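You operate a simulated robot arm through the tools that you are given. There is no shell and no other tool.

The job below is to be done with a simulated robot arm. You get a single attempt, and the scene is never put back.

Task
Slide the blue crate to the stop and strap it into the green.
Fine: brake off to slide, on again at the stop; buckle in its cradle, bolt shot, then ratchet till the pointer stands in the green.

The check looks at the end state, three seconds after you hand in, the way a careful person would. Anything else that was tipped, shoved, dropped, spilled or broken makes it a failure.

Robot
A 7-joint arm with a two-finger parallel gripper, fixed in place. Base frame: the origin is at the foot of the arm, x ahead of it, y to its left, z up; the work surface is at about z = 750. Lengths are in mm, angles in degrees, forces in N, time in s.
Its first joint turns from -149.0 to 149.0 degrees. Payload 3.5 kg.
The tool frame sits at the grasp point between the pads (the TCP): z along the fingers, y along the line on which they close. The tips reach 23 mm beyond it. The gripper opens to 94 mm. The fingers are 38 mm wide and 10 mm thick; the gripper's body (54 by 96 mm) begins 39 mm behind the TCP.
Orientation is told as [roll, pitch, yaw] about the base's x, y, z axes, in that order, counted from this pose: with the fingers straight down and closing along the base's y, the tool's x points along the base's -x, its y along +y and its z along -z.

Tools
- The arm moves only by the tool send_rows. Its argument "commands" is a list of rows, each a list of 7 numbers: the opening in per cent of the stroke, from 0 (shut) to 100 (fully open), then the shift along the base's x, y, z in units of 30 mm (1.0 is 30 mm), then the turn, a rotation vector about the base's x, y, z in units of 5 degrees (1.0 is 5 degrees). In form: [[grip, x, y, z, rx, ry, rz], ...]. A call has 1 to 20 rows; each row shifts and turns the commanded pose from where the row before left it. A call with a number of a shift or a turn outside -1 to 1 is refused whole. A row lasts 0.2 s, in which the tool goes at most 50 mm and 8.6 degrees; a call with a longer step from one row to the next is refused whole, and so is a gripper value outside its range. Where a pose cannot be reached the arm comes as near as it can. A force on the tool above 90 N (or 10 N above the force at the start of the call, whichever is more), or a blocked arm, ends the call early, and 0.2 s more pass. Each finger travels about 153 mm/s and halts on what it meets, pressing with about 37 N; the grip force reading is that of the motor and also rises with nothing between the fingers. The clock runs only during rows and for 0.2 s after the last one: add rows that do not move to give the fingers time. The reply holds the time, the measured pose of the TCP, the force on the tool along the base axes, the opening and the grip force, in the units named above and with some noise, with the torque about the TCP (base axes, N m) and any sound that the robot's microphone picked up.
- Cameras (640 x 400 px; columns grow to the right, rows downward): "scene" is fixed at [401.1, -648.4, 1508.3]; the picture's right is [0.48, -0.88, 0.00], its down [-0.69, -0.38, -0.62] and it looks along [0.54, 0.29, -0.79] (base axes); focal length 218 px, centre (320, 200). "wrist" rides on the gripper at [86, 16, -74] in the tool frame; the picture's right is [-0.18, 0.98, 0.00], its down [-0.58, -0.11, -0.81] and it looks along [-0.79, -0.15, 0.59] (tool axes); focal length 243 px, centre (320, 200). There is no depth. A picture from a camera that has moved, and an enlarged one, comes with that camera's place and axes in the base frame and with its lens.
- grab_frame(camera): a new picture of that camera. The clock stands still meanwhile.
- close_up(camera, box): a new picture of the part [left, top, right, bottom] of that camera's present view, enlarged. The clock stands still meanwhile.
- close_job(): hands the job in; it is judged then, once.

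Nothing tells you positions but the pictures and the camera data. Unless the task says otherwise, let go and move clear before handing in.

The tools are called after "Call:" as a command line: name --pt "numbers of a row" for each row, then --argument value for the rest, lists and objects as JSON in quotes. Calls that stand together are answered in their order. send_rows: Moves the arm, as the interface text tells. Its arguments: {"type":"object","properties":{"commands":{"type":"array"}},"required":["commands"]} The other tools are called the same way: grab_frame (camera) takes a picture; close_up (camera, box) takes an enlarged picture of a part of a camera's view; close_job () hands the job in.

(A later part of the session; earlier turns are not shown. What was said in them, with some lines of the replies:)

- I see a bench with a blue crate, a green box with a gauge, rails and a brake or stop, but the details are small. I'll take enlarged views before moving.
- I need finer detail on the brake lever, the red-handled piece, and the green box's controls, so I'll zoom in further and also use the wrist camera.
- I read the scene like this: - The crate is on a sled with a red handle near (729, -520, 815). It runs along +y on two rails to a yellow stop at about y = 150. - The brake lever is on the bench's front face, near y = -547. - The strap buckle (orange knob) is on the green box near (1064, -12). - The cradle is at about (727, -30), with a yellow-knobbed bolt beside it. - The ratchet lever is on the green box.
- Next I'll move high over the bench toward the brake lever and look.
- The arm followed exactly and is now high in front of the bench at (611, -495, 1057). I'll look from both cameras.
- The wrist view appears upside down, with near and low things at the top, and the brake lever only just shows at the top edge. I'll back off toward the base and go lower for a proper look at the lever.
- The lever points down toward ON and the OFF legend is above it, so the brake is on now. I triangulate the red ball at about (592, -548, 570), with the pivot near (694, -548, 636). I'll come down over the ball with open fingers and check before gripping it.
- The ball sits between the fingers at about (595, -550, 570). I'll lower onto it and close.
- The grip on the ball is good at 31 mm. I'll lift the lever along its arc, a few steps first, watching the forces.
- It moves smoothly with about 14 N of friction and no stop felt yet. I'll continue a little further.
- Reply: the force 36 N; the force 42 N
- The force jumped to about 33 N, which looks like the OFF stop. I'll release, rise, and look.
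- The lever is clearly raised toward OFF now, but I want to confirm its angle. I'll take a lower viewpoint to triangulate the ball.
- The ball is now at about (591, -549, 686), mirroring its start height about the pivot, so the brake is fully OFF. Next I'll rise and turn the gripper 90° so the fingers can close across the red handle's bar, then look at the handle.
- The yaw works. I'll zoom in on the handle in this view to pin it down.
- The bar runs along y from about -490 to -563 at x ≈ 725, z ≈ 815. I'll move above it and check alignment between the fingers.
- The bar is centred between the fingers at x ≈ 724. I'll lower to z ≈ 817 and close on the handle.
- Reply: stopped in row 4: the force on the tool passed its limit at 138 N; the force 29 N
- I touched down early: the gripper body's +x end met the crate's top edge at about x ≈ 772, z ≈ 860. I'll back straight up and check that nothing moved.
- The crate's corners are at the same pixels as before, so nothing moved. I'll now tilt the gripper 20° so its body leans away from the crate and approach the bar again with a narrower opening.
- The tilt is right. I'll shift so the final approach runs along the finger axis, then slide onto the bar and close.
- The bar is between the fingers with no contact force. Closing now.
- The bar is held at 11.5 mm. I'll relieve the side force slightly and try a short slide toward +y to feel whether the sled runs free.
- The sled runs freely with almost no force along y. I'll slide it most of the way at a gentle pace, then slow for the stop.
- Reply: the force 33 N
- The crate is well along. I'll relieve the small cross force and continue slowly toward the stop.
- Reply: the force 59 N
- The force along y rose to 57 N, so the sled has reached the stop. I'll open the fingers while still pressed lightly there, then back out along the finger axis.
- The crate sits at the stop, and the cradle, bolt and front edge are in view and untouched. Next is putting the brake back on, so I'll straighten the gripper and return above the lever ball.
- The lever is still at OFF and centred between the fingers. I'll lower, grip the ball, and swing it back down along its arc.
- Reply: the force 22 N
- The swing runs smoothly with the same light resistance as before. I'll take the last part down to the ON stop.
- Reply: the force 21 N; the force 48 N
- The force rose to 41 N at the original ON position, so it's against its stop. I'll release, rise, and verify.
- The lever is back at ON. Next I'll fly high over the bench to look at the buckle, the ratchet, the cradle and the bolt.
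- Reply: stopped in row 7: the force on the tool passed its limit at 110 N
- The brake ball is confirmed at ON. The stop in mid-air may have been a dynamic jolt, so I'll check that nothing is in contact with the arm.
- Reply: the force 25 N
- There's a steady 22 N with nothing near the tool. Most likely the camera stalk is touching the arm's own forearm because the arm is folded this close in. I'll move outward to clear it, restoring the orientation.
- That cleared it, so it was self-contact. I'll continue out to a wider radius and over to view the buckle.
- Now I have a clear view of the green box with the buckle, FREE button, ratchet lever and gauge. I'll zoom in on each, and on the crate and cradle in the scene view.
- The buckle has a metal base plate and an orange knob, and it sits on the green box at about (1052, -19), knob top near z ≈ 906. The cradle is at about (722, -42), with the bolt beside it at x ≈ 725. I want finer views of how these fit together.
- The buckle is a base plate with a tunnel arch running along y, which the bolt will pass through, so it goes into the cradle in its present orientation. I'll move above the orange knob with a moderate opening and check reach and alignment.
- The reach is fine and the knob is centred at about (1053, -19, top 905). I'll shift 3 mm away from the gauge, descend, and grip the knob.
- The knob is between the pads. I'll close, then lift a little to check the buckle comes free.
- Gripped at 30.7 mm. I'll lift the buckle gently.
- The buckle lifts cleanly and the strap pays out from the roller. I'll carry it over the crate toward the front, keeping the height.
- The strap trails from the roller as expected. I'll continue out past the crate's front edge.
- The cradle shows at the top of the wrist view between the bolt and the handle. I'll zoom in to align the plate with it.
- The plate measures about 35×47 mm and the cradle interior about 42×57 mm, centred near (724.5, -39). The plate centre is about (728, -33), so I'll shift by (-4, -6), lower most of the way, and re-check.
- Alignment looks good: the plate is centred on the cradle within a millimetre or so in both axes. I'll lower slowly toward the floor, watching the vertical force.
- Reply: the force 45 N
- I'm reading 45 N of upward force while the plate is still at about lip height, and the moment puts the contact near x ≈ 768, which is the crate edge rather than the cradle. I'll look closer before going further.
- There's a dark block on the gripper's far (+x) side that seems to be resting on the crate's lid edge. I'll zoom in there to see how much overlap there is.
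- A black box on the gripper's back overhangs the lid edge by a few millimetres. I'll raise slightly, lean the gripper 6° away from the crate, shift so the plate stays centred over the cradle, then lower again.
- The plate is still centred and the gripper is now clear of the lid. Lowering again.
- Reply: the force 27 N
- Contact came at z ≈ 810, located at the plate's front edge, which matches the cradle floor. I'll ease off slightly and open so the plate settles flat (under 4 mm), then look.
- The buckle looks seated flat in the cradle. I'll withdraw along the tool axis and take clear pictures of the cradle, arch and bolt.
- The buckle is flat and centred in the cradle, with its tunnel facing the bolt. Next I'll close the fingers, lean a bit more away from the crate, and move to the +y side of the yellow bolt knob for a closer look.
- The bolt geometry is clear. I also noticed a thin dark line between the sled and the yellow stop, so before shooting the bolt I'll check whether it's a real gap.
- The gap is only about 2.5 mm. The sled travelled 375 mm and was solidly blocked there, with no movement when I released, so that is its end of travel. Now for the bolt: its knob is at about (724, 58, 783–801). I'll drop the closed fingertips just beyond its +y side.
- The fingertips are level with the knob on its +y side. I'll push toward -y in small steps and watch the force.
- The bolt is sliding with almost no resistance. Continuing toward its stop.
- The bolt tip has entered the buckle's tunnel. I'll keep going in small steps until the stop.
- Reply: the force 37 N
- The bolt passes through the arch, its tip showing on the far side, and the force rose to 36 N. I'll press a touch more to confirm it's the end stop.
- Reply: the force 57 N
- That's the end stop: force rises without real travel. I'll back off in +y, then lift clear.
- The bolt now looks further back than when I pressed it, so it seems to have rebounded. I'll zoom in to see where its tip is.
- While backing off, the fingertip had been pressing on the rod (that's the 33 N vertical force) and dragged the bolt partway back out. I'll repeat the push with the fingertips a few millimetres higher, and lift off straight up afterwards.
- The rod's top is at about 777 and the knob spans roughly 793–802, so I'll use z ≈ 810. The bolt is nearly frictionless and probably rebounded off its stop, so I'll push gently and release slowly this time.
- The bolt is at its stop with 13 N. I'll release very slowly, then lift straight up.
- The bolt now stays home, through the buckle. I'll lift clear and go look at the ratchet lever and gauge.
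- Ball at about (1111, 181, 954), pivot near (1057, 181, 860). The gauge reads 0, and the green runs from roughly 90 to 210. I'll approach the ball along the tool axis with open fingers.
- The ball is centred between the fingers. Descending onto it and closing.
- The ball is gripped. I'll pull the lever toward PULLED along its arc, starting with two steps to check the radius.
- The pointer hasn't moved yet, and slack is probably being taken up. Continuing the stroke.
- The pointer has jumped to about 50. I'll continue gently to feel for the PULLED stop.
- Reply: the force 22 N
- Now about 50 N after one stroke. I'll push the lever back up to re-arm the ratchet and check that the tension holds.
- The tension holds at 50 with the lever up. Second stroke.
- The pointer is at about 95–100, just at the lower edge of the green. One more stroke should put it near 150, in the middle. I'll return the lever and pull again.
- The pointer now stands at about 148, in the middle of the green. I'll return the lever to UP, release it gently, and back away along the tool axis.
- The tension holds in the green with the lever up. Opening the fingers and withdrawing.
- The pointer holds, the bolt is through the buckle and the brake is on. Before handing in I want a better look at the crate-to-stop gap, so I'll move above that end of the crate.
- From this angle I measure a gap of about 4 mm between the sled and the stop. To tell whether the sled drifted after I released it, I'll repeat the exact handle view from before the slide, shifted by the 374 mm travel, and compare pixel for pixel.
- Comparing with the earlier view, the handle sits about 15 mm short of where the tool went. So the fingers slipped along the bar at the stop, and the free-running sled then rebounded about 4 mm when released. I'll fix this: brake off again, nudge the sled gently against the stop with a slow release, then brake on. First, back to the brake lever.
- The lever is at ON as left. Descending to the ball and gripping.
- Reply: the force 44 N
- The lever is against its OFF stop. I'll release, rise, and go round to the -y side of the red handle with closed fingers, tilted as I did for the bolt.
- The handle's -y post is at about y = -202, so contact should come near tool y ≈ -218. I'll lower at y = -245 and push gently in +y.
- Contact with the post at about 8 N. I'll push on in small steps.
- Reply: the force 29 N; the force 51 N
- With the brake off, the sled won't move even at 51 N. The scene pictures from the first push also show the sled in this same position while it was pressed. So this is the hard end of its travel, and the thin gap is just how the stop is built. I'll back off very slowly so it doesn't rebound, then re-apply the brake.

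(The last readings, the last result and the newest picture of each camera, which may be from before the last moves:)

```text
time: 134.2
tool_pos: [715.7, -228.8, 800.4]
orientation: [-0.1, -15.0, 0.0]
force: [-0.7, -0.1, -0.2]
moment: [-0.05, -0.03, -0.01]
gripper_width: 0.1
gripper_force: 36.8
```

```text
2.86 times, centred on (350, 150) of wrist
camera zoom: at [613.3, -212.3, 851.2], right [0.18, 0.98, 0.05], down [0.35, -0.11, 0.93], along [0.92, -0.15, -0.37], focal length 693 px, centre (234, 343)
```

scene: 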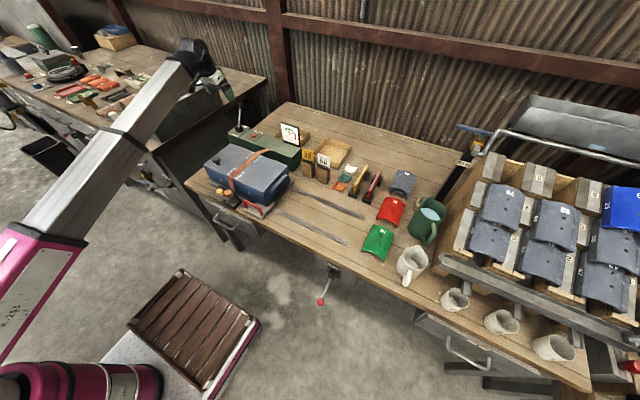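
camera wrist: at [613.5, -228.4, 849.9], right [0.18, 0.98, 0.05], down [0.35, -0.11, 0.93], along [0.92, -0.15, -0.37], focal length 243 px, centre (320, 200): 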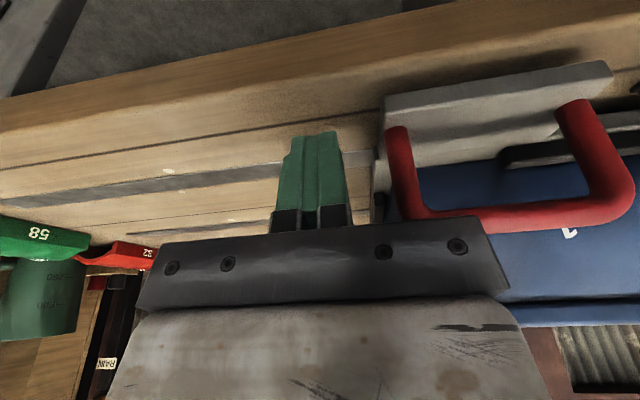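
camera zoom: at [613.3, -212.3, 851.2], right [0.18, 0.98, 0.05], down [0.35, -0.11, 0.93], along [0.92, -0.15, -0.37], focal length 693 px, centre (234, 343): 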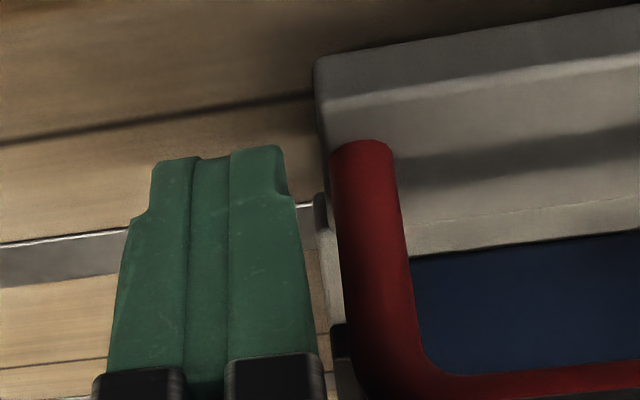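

The finger has separated and the handle stayed put. Now back to the brake lever to set it ON.

Call:
send_rows --pt "0 0 -0.5 0 0 0 0" --pt "0 -0.1 -0.2 0.8 0 0 0" --pt "0 -0.1 0 1 0 0 0" --pt "0 -0.2 -0.5 0.8 0 0 0" --pt "0 -0.4 -1 0 0 1 0" --pt "0 -0.4 -1 0 0 1 0" --pt "30 -0.4 -1 0 0 0.98 0" --pt "60 -0.4 -1 0 0 0 0" --pt "100 -0.4 -1 0 0 0 0" --pt "100 -0.4 -1 0 0 0 0" --pt "100 -0.4 -1 0 0 0 0" --pt "100 -0.4 -1 0 0 0 0" --pt "100 -0.4 -1 -0.4 0 0 0" --pt "100 -0.3 -0.5 -0.8 0 0 0" --pt "100 0 0 -0.9 0 0 0" --pt "100 0 0 -0.9 0 0 0" --pt "100 0 0 0 0 0 0"

Call:
grab_frame --camera "wrist"

```text
time: 137.8
tool_pos: [586.9, -549.9, 788.4]
orientation: [-0.1, -0.1, 0.0]
force: [0.0, 0.0, 0.4]
moment: [-0.02, 0.02, 0.01]
gripper_width: 94.0
gripper_force: 0.0
```

```text
taken
camera wrist: at [500.8, -533.6, 863.7], right [0.18, 0.98, 0.0], down [0.58, -0.11, 0.81], along [0.79, -0.15, -0.59], focal length 243 px, centre (320, 200)
```

wrist: 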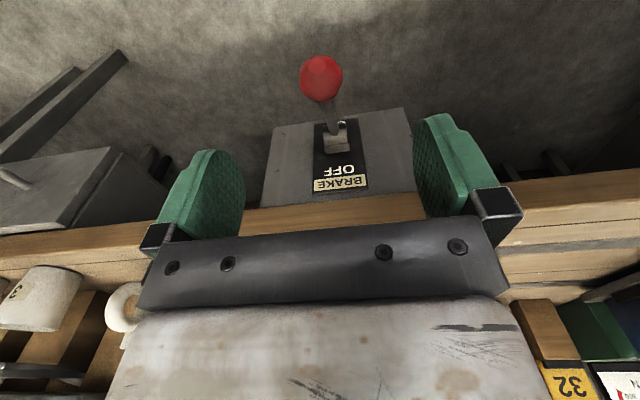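

Call:
send_rows --pt "100 0.04 0 -0.84 0 0 0" --pt "100 0.04 0 -0.84 0 0 0" --pt "100 0.04 0 -0.84 0 0 0" --pt "100 0.03 0 -0.84 0 0 0" --pt "100 0 0 0 0 0 0" --pt "0 0 0 0 0 0 0" --pt "0 0 0 0 0 0 0" --pt "0 0 0 0 0 0 0"

Call:
send_rows --pt "0 -0.26 0 -0.627 0 0 0" --pt "0 -0.153 0 -0.643 0 0 0" --pt "0 -0.053 0 -0.663 0 0 0" --pt "0 0.053 0 -0.663 0 0 0" --pt "0 0.153 0 -0.643 0 0 0" --pt "0 0.22 0 -0.5 0 0 0"

Call:
send_rows --pt "0 0.1 0 -0.2 0 0 0" --pt "0 0 0 0 0 0 0"

```text
time: 139.6
tool_pos: [591.0, -551.3, 687.1]
orientation: [-0.1, -0.2, 0.0]
force: [0.2, -3.2, -2.3]
moment: [-0.02, 0.09, -0.01]
gripper_width: 30.8
gripper_force: 44.7
```

```text
time: 141.0
tool_pos: [589.0, -550.7, 574.9]
orientation: [-0.1, -0.2, 0.0]
force: [-6.9, -7.2, 8.8]
moment: [0.18, -1.27, 0.09]
gripper_width: 31.4
gripper_force: 44.9
```

```text
time: 141.6
tool_pos: [592.1, -550.5, 570.8]
orientation: [-0.1, -0.1, 0.0]
force: [-15.9, -10.1, 23.2]
moment: [0.11, -3.22, 0.05]
gripper_width: 31.5
gripper_force: 44.9
```

Call:
send_rows --pt "0 0.04 0 -0.08 0 0 0" --pt "0 0 0 0 0 0 0"

Call:
send_rows --pt "0 -0.02 0 0.08 0 0 0" --pt "100 0 0 0 0 0 0" --pt "100 0 0 0 0 0 0" --pt "100 0 0 0 0 0 0" --pt "100 0 0 1 0 0 0" --pt "100 0 0 1 0 0 0" --pt "100 -0.3 0 1 0 0 0" --pt "100 -0.5 0 1 0 0 0" --pt "100 -0.5 0 1 0 0 0" --pt "100 -0.5 0 1 0 0 0" --pt "100 -0.5 0 1 0 0 0" --pt "100 -0.5 0 1 0 0 0" --pt "100 -0.3 0 1 0 0 0" --pt "100 0 0 1 0 0 0" --pt "100 0 0 1 0 0 0" --pt "100 0 0 0 0 0 0"

Call:
close_up --camera "scene" --box '[185, 90, 325, 220]'

Call:
close_up --camera "wrist" --box '[250, 0, 410, 200]'

Call:
close_up --camera "scene" --box '[275, 118, 305, 152]'

Call:
close_up --camera "scene" --box '[210, 180, 250, 210]'

```text
time: 142.2
tool_pos: [593.3, -550.4, 568.6]
orientation: [-0.2, -0.3, -0.1]
force: [-29.2, -15.7, 50.7]
moment: [0.23, -6.43, 0.04]
gripper_width: 31.2
gripper_force: 44.6
```

```text
time: 145.6
tool_pos: [500.9, -550.0, 899.2]
orientation: [-0.2, -0.1, 0.0]
force: [-0.2, -0.2, -0.4]
moment: [0.01, -0.02, 0.0]
gripper_width: 93.9
gripper_force: 0.1
```

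```text
3.08 times, centred on (255, 155) of scene
camera zoom: at [401.1, -648.4, 1508.3], right [0.48, -0.88, 0.0], down [-0.69, -0.38, -0.62], along [0.54, 0.29, -0.79], focal length 670 px, centre (520, 338)
```

zoom: 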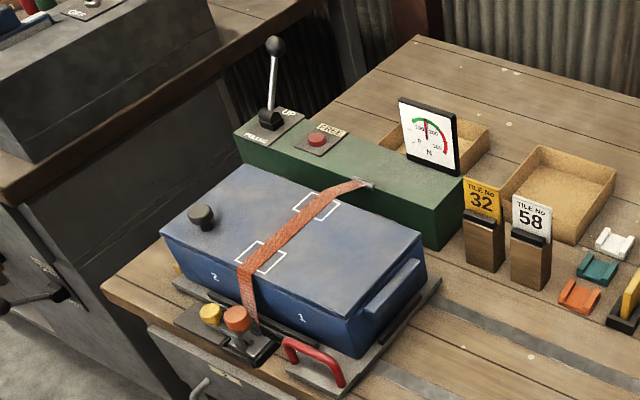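

```text
2.00 times, centred on (330, 100) of wrist
camera zoom: at [414.0, -533.6, 975.3], right [0.18, 0.98, 0.0], down [0.58, -0.11, 0.81], along [0.79, -0.15, -0.59], focal length 485 px, centre (300, 400)
```

zoom: 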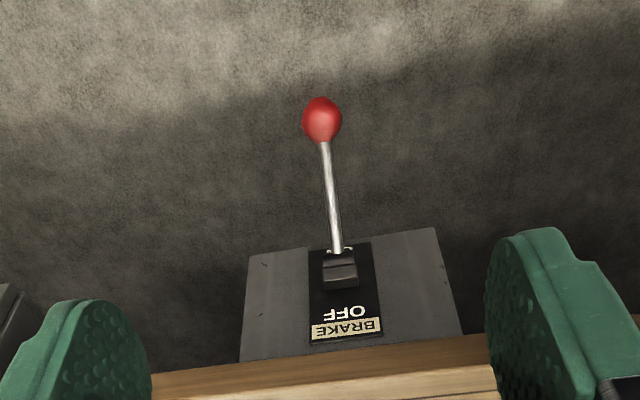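

```text
11.76 times, centred on (290, 135) of scene
camera zoom: at [401.1, -648.4, 1508.3], right [0.48, -0.88, 0.0], down [-0.69, -0.38, -0.62], along [0.54, 0.29, -0.79], focal length 2561 px, centre (673, 965)
```

zoom: 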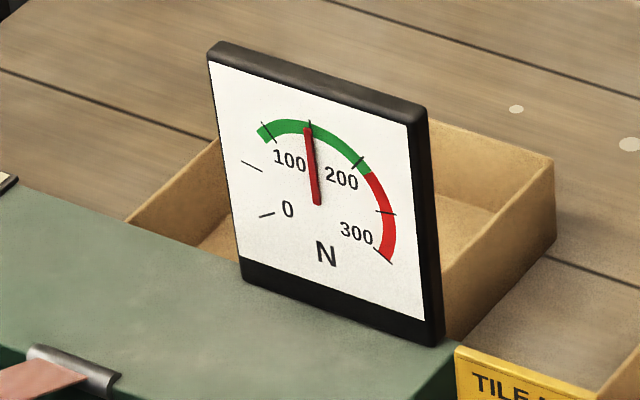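

```text
13.33 times, centred on (230, 195) of scene
camera zoom: at [401.1, -648.4, 1508.3], right [0.48, -0.88, 0.0], down [-0.69, -0.38, -0.62], along [0.54, 0.29, -0.79], focal length 2903 px, centre (1520, 267)
```

zoom: 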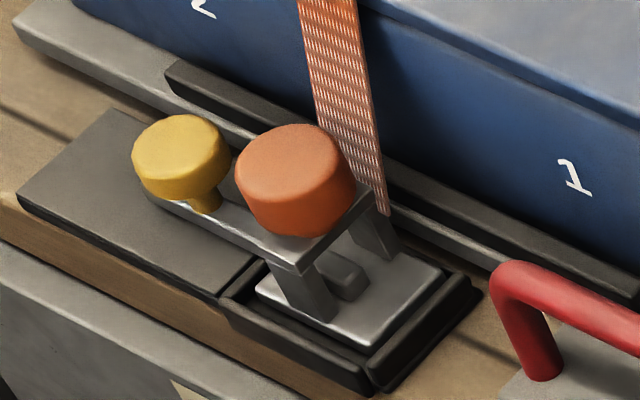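

The brake ball is at ON, the pointer is steady near 150, the bolt is through the buckle in its cradle, and the crate is where it was when pressed to its stop. I'll take one last look at the whole scene before handing in.

Call:
grab_frame --camera "scene"

Call:
close_up --camera "scene" --box '[280, 130, 440, 310]'

```text
taken
```

scene: 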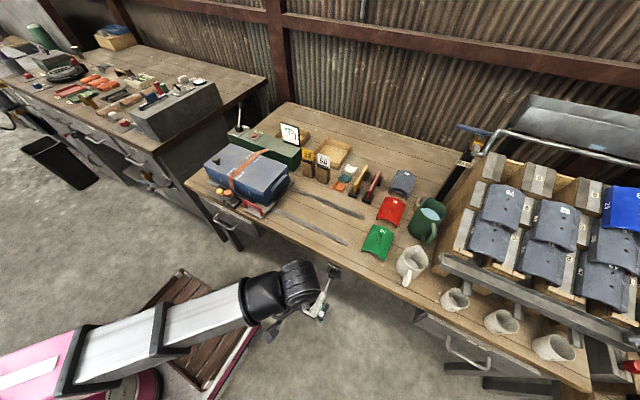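

```text
2.22 times, centred on (360, 220) of scene
camera zoom: at [401.1, -648.4, 1508.3], right [0.48, -0.88, 0.0], down [-0.69, -0.38, -0.62], along [0.54, 0.29, -0.79], focal length 484 px, centre (231, 156)
```

zoom: 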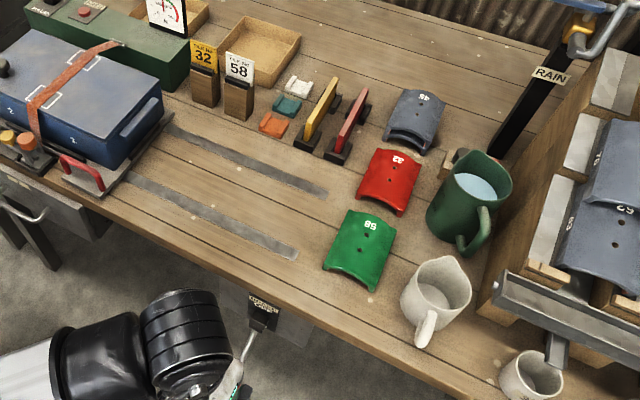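

The rest of the bench is undisturbed and the arm is clear with the gripper open. Handing in.

Call:
close_job

```text
The job is handed in.
```

I've handed in the job. The crate is at the end of its travel with the brake on, and it's strapped in with the pointer in the green.

- **Crate:** it slid about 360 mm and wouldn't go further even when I pushed at about 50 N with the brake off. About 4 mm of gap still shows between the sled and the yellow stop. The sled sat in the same place while I was pressing it, so I took this as the stop position, but a strict check could see it differently.
- **Brake:** I took it off to slide and put it back on at the stop. I took it off once more near the end to check that gap, then set it on again. By then the strap was already tight.
- **Buckle and bolt:** the buckle is in its cradle with the bolt right through it. The bolt slipped partway out after my first push, so I pushed it home again and it stayed.
- **Tension:** after three ratchet strokes the pointer stands at about 150 N, in the middle of the green. It held there through the final checks, with the lever back at UP.

The gripper pressed on the edge of the crate's lid twice, once briefly at about 138 N. The crate didn't move that time, and the lid showed no marks in the later pictures. The last picture shows nothing else on the bench disturbed. I left the gripper open and clear.
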